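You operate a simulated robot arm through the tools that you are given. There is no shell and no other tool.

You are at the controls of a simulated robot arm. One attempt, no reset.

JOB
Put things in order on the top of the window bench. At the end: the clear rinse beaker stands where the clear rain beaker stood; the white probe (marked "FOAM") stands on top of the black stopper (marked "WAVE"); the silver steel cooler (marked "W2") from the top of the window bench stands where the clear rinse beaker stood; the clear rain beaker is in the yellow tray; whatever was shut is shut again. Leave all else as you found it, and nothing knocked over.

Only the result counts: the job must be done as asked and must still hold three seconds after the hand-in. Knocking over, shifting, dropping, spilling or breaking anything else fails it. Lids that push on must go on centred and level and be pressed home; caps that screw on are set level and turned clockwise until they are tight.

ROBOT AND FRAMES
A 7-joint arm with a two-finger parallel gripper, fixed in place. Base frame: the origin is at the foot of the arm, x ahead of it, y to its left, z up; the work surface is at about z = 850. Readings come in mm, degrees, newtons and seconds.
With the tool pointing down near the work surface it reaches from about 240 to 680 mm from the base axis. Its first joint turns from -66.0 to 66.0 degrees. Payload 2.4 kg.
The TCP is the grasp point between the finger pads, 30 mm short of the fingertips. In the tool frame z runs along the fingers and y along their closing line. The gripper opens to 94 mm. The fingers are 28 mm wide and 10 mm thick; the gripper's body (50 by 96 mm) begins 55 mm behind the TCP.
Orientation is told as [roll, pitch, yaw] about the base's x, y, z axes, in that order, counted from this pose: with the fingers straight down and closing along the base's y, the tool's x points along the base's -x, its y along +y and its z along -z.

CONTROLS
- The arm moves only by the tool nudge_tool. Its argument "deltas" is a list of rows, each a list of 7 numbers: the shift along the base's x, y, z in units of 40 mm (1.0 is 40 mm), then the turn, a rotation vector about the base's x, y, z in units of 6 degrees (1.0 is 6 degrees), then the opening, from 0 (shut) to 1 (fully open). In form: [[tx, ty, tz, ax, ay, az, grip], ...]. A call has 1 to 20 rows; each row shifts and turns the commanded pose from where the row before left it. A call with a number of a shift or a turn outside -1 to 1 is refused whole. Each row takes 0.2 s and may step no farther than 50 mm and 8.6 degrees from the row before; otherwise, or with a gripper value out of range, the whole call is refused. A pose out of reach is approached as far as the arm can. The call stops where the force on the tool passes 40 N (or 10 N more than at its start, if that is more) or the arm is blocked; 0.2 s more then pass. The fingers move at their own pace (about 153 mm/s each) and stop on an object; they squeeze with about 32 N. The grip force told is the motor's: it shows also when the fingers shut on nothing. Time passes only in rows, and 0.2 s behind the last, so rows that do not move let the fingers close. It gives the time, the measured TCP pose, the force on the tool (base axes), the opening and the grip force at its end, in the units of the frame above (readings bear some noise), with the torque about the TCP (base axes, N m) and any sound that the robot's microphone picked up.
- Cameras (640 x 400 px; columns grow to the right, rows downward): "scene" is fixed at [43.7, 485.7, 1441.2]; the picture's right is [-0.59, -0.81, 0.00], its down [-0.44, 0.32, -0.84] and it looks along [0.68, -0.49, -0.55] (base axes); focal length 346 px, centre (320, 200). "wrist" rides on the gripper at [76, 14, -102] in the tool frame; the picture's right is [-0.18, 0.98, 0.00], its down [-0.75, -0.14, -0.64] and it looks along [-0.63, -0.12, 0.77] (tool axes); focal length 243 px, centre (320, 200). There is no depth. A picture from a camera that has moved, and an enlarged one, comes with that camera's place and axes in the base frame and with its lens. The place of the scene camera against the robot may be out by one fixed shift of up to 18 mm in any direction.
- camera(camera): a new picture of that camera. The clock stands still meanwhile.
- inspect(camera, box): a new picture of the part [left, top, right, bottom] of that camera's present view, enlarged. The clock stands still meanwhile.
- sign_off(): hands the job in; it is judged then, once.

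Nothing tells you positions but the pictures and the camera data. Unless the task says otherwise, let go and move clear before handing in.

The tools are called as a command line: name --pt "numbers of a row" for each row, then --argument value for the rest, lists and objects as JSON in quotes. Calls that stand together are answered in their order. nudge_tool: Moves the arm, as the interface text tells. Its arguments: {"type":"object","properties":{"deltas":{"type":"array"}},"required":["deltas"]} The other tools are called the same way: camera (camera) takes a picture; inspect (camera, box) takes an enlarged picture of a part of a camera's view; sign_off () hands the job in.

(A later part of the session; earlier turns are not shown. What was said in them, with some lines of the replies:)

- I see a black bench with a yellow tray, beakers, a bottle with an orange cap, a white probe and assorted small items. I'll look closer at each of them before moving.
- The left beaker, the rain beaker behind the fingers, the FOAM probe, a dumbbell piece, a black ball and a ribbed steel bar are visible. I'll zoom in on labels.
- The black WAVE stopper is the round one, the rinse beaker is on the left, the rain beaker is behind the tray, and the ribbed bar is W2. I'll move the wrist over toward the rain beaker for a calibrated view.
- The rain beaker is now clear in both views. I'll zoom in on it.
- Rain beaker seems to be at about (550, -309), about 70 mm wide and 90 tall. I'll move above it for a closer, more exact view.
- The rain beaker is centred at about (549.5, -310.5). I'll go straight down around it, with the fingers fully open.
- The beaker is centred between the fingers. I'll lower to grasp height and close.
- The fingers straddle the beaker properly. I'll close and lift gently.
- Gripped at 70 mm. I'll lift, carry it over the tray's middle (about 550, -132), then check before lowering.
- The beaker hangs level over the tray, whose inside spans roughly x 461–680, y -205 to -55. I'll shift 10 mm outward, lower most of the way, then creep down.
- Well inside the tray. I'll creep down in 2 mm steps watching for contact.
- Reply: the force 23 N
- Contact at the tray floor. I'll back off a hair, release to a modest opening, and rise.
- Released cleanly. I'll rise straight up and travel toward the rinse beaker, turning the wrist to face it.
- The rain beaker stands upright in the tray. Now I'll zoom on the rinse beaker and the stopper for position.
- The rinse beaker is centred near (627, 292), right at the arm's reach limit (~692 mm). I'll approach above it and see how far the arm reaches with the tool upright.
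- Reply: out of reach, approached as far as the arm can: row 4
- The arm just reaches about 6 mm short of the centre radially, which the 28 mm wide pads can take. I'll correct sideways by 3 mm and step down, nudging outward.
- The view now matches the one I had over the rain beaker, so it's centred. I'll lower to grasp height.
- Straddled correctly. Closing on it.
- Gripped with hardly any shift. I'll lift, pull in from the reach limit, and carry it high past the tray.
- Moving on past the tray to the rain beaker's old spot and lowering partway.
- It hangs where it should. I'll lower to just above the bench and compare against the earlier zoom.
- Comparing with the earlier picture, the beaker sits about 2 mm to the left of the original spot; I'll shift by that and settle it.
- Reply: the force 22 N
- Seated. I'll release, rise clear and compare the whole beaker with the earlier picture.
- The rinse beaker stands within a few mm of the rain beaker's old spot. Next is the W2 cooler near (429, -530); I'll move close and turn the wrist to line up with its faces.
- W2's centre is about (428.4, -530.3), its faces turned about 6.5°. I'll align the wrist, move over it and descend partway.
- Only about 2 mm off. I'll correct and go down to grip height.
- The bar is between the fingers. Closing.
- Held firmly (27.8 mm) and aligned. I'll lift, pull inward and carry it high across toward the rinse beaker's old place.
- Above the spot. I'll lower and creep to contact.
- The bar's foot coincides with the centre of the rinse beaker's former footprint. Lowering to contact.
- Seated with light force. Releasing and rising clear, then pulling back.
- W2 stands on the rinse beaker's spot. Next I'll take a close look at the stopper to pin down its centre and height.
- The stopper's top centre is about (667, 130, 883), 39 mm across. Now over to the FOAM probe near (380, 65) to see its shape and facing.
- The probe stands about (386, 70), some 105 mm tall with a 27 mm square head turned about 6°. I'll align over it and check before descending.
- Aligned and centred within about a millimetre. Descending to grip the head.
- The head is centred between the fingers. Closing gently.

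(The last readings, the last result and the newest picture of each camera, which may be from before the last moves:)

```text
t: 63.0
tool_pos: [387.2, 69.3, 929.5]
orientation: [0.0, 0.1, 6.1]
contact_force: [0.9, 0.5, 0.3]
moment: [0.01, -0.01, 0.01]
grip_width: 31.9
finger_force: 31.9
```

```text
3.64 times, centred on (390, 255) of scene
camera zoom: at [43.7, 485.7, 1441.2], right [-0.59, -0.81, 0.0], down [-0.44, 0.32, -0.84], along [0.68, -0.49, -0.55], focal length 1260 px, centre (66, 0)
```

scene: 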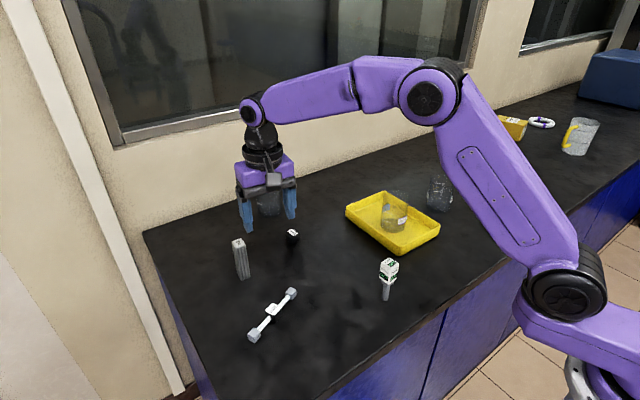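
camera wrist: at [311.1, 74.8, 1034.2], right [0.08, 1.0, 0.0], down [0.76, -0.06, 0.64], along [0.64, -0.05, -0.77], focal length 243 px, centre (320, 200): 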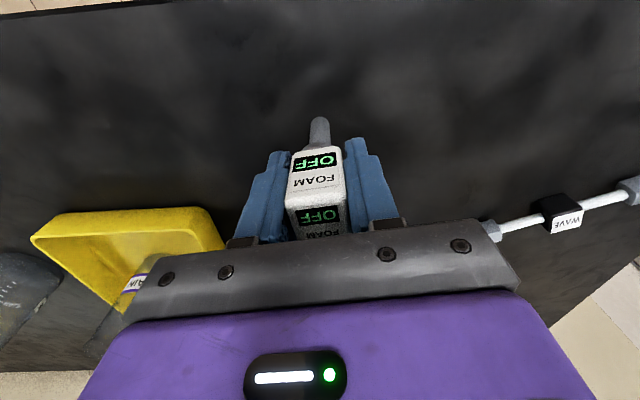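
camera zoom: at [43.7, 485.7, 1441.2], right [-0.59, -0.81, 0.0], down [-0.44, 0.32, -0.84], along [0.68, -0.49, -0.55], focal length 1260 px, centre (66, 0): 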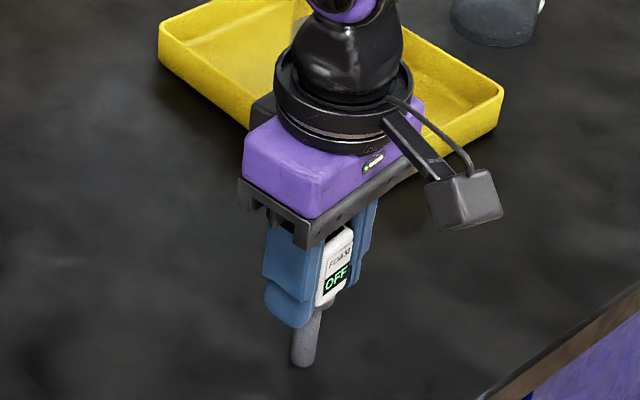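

Gripped; display still reads OFF. I'll lift and carry it toward the stopper, stopping just short to look.

nudge_tool --pt "0 0 0.2 0 0 0 0.1" --pt "0 0 0.5 0 0 0 0.1" --pt "0 0 0.7 0 0 0 0.1" --pt "0 0 0.5 0 0 0 0.1" --pt "0.4 0.1 0 0 0 0 0.1" --pt "0.8 0.18 0 0 0 0 0.1" --pt "0.85 0.18 0 0 0 0 0.1" --pt "0.85 0.18 0 0 0 0 0.1" --pt "0.85 0.18 0 0 0 0 0.1" --pt "0.85 0.18 0 0 0 0 0.1" --pt "0.8 0.18 0 0 0 0 0.1" --pt "0.4 0.18 0 0 0 0 0.1" --pt "0.2 0.1 0 0 0 0 0.1" --pt "0 0 0 0 0 0 0.1"

camera --camera "wrist"

inspect --camera "scene" --box '[250, 150, 350, 260]'

```text
t: 66.0
tool_pos: [626.8, 128.5, 1006.6]
orientation: [-0.2, 0.1, 6.0]
contact_force: [0.4, -0.5, -0.8]
moment: [0.03, 0.0, 0.0]
grip_width: 31.6
finger_force: 31.5
```

```text
taken
camera wrist: at [550.5, 134.1, 1110.5], right [0.08, 1.0, 0.0], down [0.76, -0.06, 0.64], along [0.64, -0.05, -0.77], focal length 243 px, centre (320, 200)
```

wrist: 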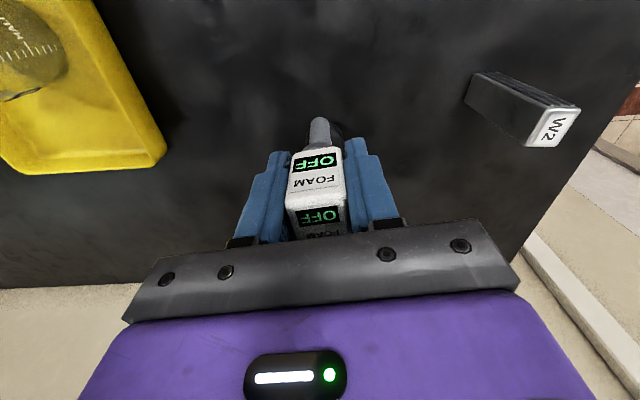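

```text
3.64 times, centred on (300, 205) of scene
camera zoom: at [43.7, 485.7, 1441.2], right [-0.59, -0.81, 0.0], down [-0.44, 0.32, -0.84], along [0.68, -0.49, -0.55], focal length 1260 px, centre (393, 182)
```

zoom: 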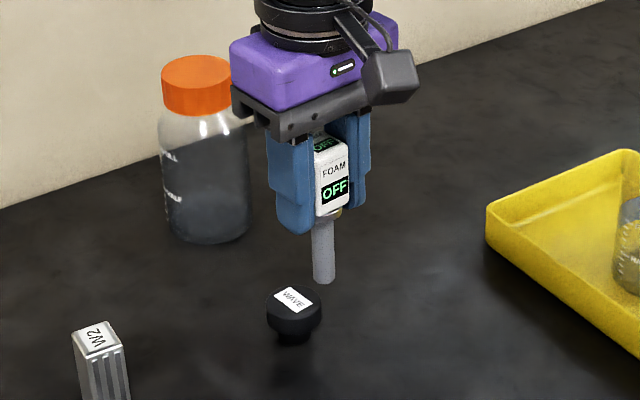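

The stopper is right ahead and below the stem. I'll move over its centre with the foot still ~20 mm above it and check from both cameras.

nudge_tool --pt "0.4 0.02 0 0 0 0 0.1" --pt "0.4 0.02 -0.2 0 0 0 0.1" --pt "0.22 0 -0.3 0 0 0 0.1" --pt "0 0 0 0 0 0 0.1"

inspect --camera "scene" --box '[262, 190, 322, 260]'

camera --camera "wrist"

inspect --camera "wrist" --box '[270, 80, 370, 180]'

```text
t: 67.0
tool_pos: [667.5, 129.0, 986.6]
orientation: [0.0, 0.0, 6.1]
contact_force: [0.4, -0.6, -1.4]
moment: [-0.02, 0.03, 0.01]
grip_width: 31.5
finger_force: 31.8
```

```text
5.71 times, centred on (292, 225) of scene
camera zoom: at [43.7, 485.7, 1441.2], right [-0.59, -0.81, 0.0], down [-0.44, 0.32, -0.84], along [0.68, -0.49, -0.55], focal length 1980 px, centre (480, 57)
```

zoom: 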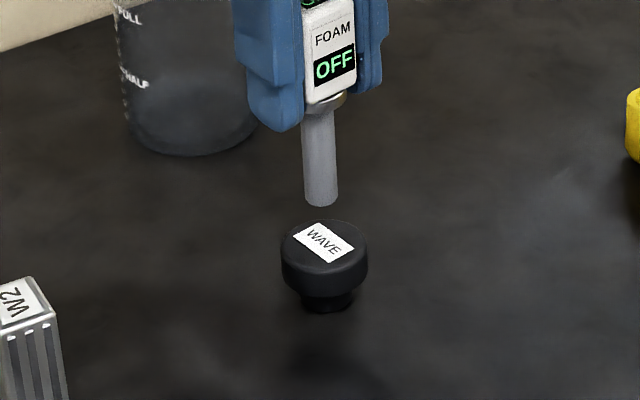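

```text
taken
camera wrist: at [592.1, 134.6, 1090.9], right [0.08, 1.0, 0.0], down [0.76, -0.06, 0.64], along [0.64, -0.05, -0.77], focal length 243 px, centre (320, 200)
```

wrist: 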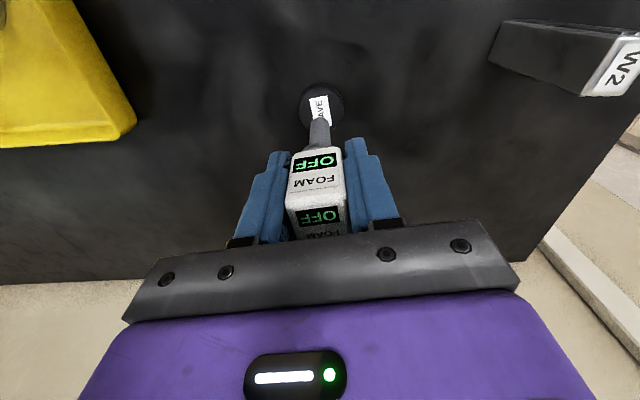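

```text
4.00 times, centred on (320, 130) of wrist
camera zoom: at [592.1, 134.6, 1090.9], right [0.08, 1.0, 0.0], down [0.76, -0.06, 0.64], along [0.64, -0.05, -0.77], focal length 970 px, centre (320, 480)
```

zoom: 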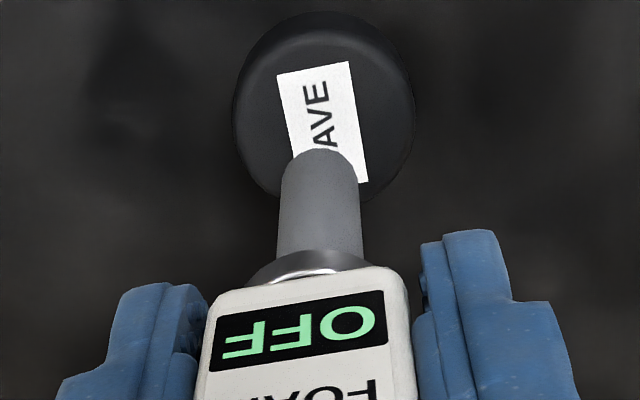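

Everything lines up: the foot is within about 2 mm of the stopper's centre, roughly 26 mm above it. I'll trim 1 mm and lower slowly.

nudge_tool --pt "-0.03 0.015 -0.15 0 0 0 0.1" --pt "0 0 -0.2 0 0 0 0.1" --pt "0 0 -0.1 0 0 0 0.1" --pt "0 0 0 0 0 0 0.1"

inspect --camera "scene" --box '[272, 205, 312, 255]'

inspect --camera "wrist" --box '[280, 80, 360, 160]'

```text
t: 68.0
tool_pos: [666.2, 129.8, 969.3]
orientation: [0.0, 0.0, 6.0]
contact_force: [-0.8, -0.5, 0.0]
moment: [-0.02, 0.0, 0.0]
grip_width: 31.7
finger_force: 31.9
```

```text
8.00 times, centred on (292, 230) of scene
camera zoom: at [43.7, 485.7, 1441.2], right [-0.59, -0.81, 0.0], down [-0.44, 0.32, -0.84], along [0.68, -0.49, -0.55], focal length 2772 px, centre (544, -40)
```

zoom: 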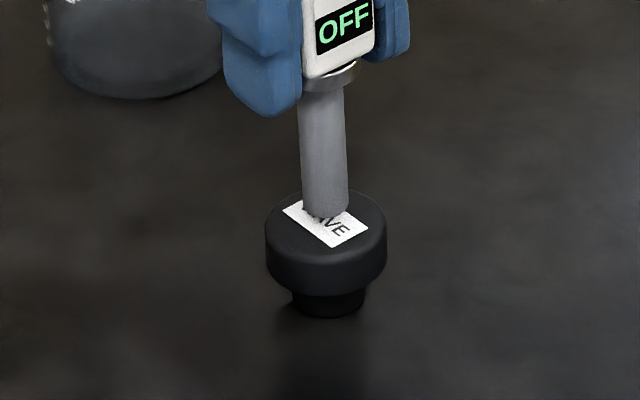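

```text
5.00 times, centred on (320, 120) of wrist
camera zoom: at [590.4, 135.1, 1072.3], right [0.08, 1.0, 0.0], down [0.76, -0.06, 0.64], along [0.64, -0.05, -0.77], focal length 1213 px, centre (320, 600)
```

zoom: 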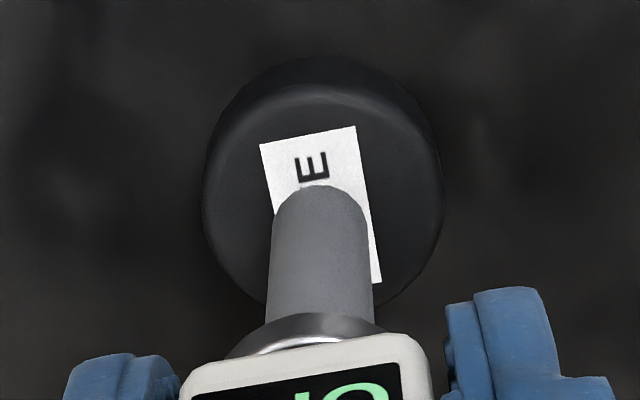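

Alignment is excellent. Creeping down to contact.

nudge_tool --pt "0 0 -0.08 0 0 0 0.1" --pt "0 0 -0.04 0 0 0 0.1" --pt "0 0 0 0 0 0 0.1"

nudge_tool --pt "0 0 -0.03 0 0 0 0.1" --pt "0 0 0 0 0 0 0.1"

inspect --camera "scene" --box '[272, 205, 312, 255]'

```text
t: 68.8
tool_pos: [667.1, 129.3, 963.6]
orientation: [0.0, 0.1, 6.1]
contact_force: [-0.2, -0.6, -0.5]
moment: [0.01, -0.01, 0.02]
grip_width: 31.7
finger_force: 32.2
```

```text
t: 69.4
tool_pos: [666.8, 130.2, 962.2]
orientation: [-0.1, 0.0, 6.0]
contact_force: [0.1, -0.1, -0.5]
moment: [-0.01, -0.01, -0.02]
grip_width: 31.6
finger_force: 31.9
```

```text
8.00 times, centred on (292, 230) of scene
camera zoom: at [43.7, 485.7, 1441.2], right [-0.59, -0.81, 0.0], down [-0.44, 0.32, -0.84], along [0.68, -0.49, -0.55], focal length 2772 px, centre (544, -40)
```

zoom: 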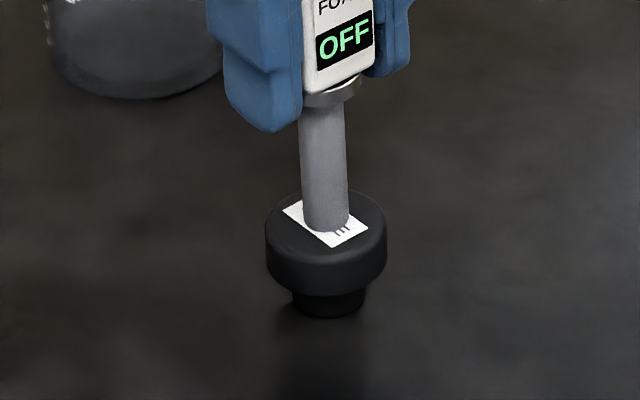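

nudge_tool --pt "0 0 -0.025 0 0 0 0.1" --pt "0 0 0 0 0 0 0.1"

nudge_tool --pt "0 0 -0.02 0 0 0 0.1" --pt "0 0 0 0 0 0 0.1"

nudge_tool --pt "0 0 -0.015 0 0 0 0.1" --pt "0 0 0 0 0 0 0.1"

```text
t: 70.0
tool_pos: [668.0, 129.7, 962.5]
orientation: [0.0, 0.0, 6.1]
contact_force: [-0.3, 0.2, 4.4]
moment: [0.04, 0.06, 0.0]
grip_width: 31.7
finger_force: 31.5
```

```text
t: 70.6
tool_pos: [667.5, 130.3, 961.5]
orientation: [-0.1, 0.0, 6.1]
contact_force: [-0.6, -0.2, 11.2]
moment: [-0.04, 0.1, -0.04]
grip_width: 31.8
finger_force: 32.1
```

```text
t: 71.2
tool_pos: [667.2, 130.4, 961.9]
orientation: [-0.1, -0.2, 6.1]
contact_force: [0.6, -0.2, 16.7]
moment: [0.05, -0.03, -0.02]
grip_width: 31.8
finger_force: 32.0
```

Contact made squarely. I'll ease off most of the preload and check uprightness before letting go.

nudge_tool --pt "0 0 0.03 0 0 0 0.1" --pt "0 0 0 0 0 0 0.1"

inspect --camera "scene" --box '[252, 165, 332, 265]'

inspect --camera "wrist" --box '[270, 80, 370, 180]'

```text
t: 71.8
tool_pos: [666.2, 129.3, 962.8]
orientation: [0.0, 0.0, 6.1]
contact_force: [2.0, 1.4, 10.9]
moment: [0.07, -0.21, -0.03]
grip_width: 31.8
finger_force: 31.8
```

```text
4.00 times, centred on (292, 215) of scene
camera zoom: at [43.5, 485.7, 1441.2], right [-0.59, -0.81, 0.0], down [-0.44, 0.32, -0.84], along [0.68, -0.49, -0.55], focal length 1386 px, centre (432, 140)
```

zoom: 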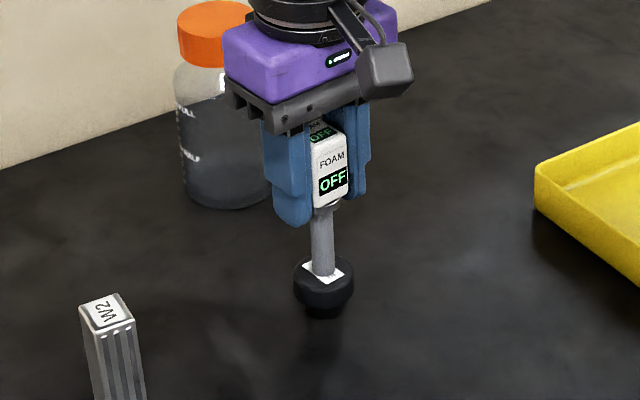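

```text
4.00 times, centred on (320, 130) of wrist
camera zoom: at [590.2, 134.8, 1065.6], right [0.08, 1.0, 0.0], down [0.76, -0.06, 0.64], along [0.64, -0.05, -0.77], focal length 970 px, centre (320, 480)
```

zoom: 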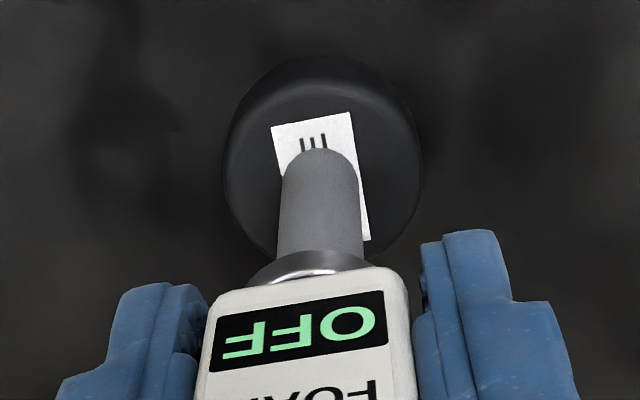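

Upright and centred. I'll ease off slightly more, then open slowly.

nudge_tool --pt "0 0 0.02 0 0 0 0.1" --pt "0 0 0 0 0 0 0.1"

nudge_tool --pt "0 0 0 0 0 0 0.36" --pt "0 0 0 0 0 0 0.42" --pt "0 0 0 0 0 0 0.55" --pt "0 0 0 0 0 0 0.8" --pt "0 0 0 0 0 0 0.8"

inspect --camera "scene" --box '[252, 165, 332, 265]'

inspect --camera "wrist" --box '[270, 80, 370, 180]'

```text
t: 72.4
tool_pos: [666.2, 129.2, 963.1]
orientation: [0.1, 0.1, 6.1]
contact_force: [-0.1, 1.1, 5.2]
moment: [0.13, 0.0, -0.01]
grip_width: 31.5
finger_force: 31.8
```

```text
t: 73.6
tool_pos: [666.9, 129.7, 962.7]
orientation: [0.0, 0.0, 6.1]
contact_force: [0.1, 0.2, 0.5]
moment: [-0.01, 0.01, 0.0]
grip_width: 75.4
finger_force: 0.1
```

```text
4.00 times, centred on (292, 215) of scene
camera zoom: at [43.7, 485.7, 1441.2], right [-0.59, -0.81, 0.0], down [-0.44, 0.32, -0.84], along [0.68, -0.49, -0.55], focal length 1386 px, centre (432, 140)
```

zoom: 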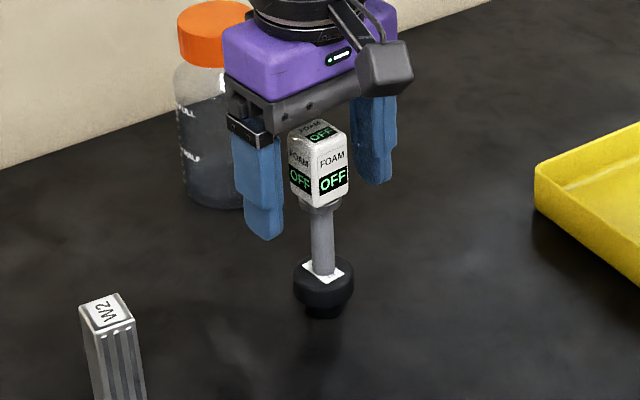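

```text
4.00 times, centred on (320, 130) of wrist
camera zoom: at [590.9, 134.5, 1066.3], right [0.08, 1.0, 0.0], down [0.76, -0.06, 0.64], along [0.64, -0.05, -0.77], focal length 970 px, centre (320, 480)
```

zoom: 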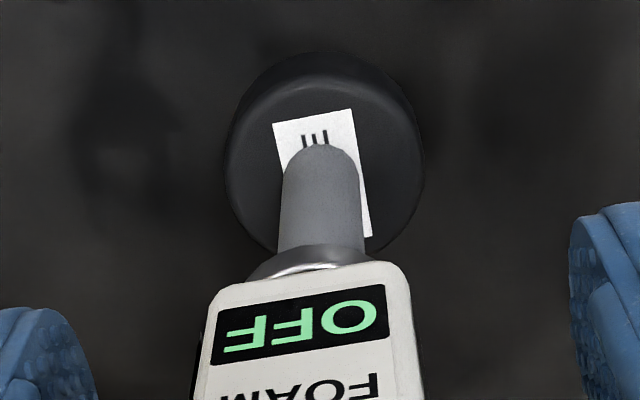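

The probe stands on its own on the stopper. I'll rise a little, then back away along the open side of the fingers.

nudge_tool --pt "0 0 0.2 0 0 0 0.8" --pt "-0.3 -0.03 0.2 0 0 0 0.8" --pt "-0.6 -0.063 0.1 0 0 0 0.8" --pt "-0.8 -0.084 0 0 0 0 0.8" --pt "-0.8 -0.084 0.2 0 0 0 0.8" --pt "-0.8 -0.084 0.5 0 0 0 0.8" --pt "-0.8 -0.084 0.5 0 0 0 0.8" --pt "-0.8 -0.084 0.5 0 0 0 0.8" --pt "-0.5 -0.05 0.5 0 0 0 0.8" --pt "0 0 0 0 0 0 0.8"

camera --camera "scene"

camera --camera "wrist"

inspect --camera "scene" --box '[210, 180, 330, 300]'

inspect --camera "scene" --box '[405, 165, 475, 225]'

```text
t: 75.8
tool_pos: [449.0, 105.5, 1070.5]
orientation: [-0.1, 0.0, 6.1]
contact_force: [0.4, -0.5, -0.3]
moment: [0.05, 0.0, -0.01]
grip_width: 75.4
finger_force: 0.0
```

```text
taken
```

scene: 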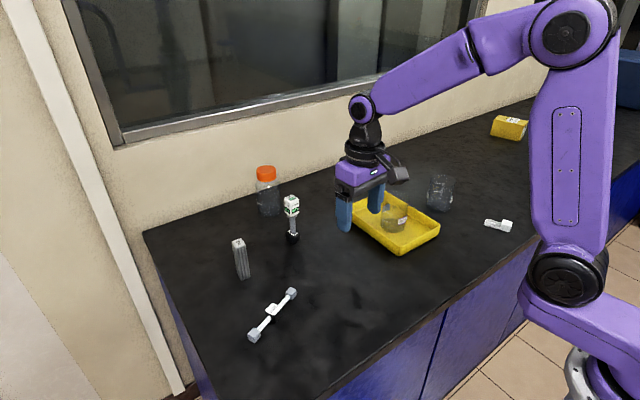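

```text
taken
camera wrist: at [373.0, 110.8, 1173.3], right [0.08, 1.0, 0.0], down [0.76, -0.06, 0.64], along [0.64, -0.05, -0.77], focal length 243 px, centre (320, 200)
```

wrist: 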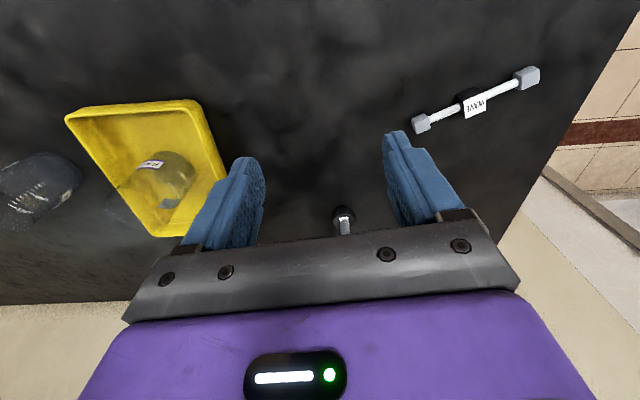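

```text
3.33 times, centred on (270, 240) of scene
camera zoom: at [43.6, 485.7, 1441.2], right [-0.59, -0.81, 0.0], down [-0.44, 0.32, -0.84], along [0.68, -0.49, -0.55], focal length 1155 px, centre (487, 67)
```

zoom: 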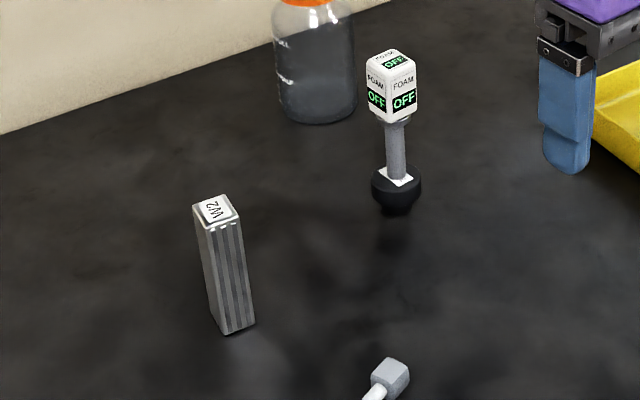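

```text
6.67 times, centred on (440, 195) of scene
camera zoom: at [43.6, 485.7, 1441.2], right [-0.59, -0.81, 0.0], down [-0.44, 0.32, -0.84], along [0.68, -0.49, -0.55], focal length 2310 px, centre (-480, 233)
```

zoom: 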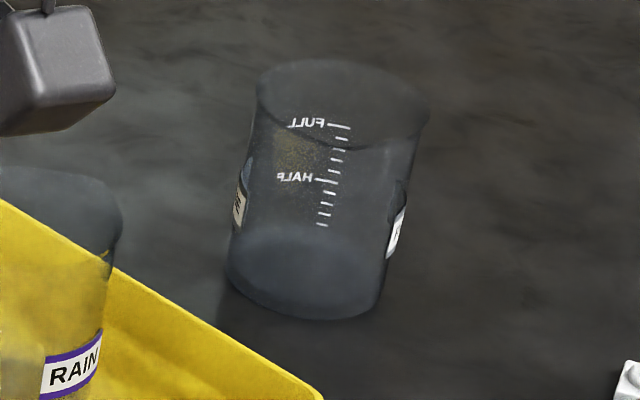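

Everything is where it should be: rain beaker in the tray, rinse beaker on its old spot, W2 on the rinse beaker's old spot, and the FOAM probe upright on the black WAVE stopper. Nothing needed opening, nothing else was moved, and the arm is clear, so I'm handing in.

sign_off

```text
The job is handed in.
```

I've handed the job in, with everything on the window bench moved as asked. In the last pictures all the pieces stood upright, with the gripper open and clear.

- **Rain beaker:** it stands near the middle of the yellow tray.
- **Rinse beaker:** it stands where the rain beaker stood. Comparing pictures, I put it within about 3–4 mm of the exact spot.
- **W2 cooler:** it stands where the rinse beaker stood, also within a few mm. It is turned about 76° from how it faced before, since only its position was asked for.
- **FOAM probe:** it stands on the round black WAVE stopper, close to its centre. Its display still read "OFF" in the last picture.

I took the round stopper as the target, because a dumbbell-shaped piece on the bench is also marked "WAVE"; I left that one alone. I opened nothing, so there was nothing to shut again. No other item was touched, and in the pictures nothing else had moved or fallen.
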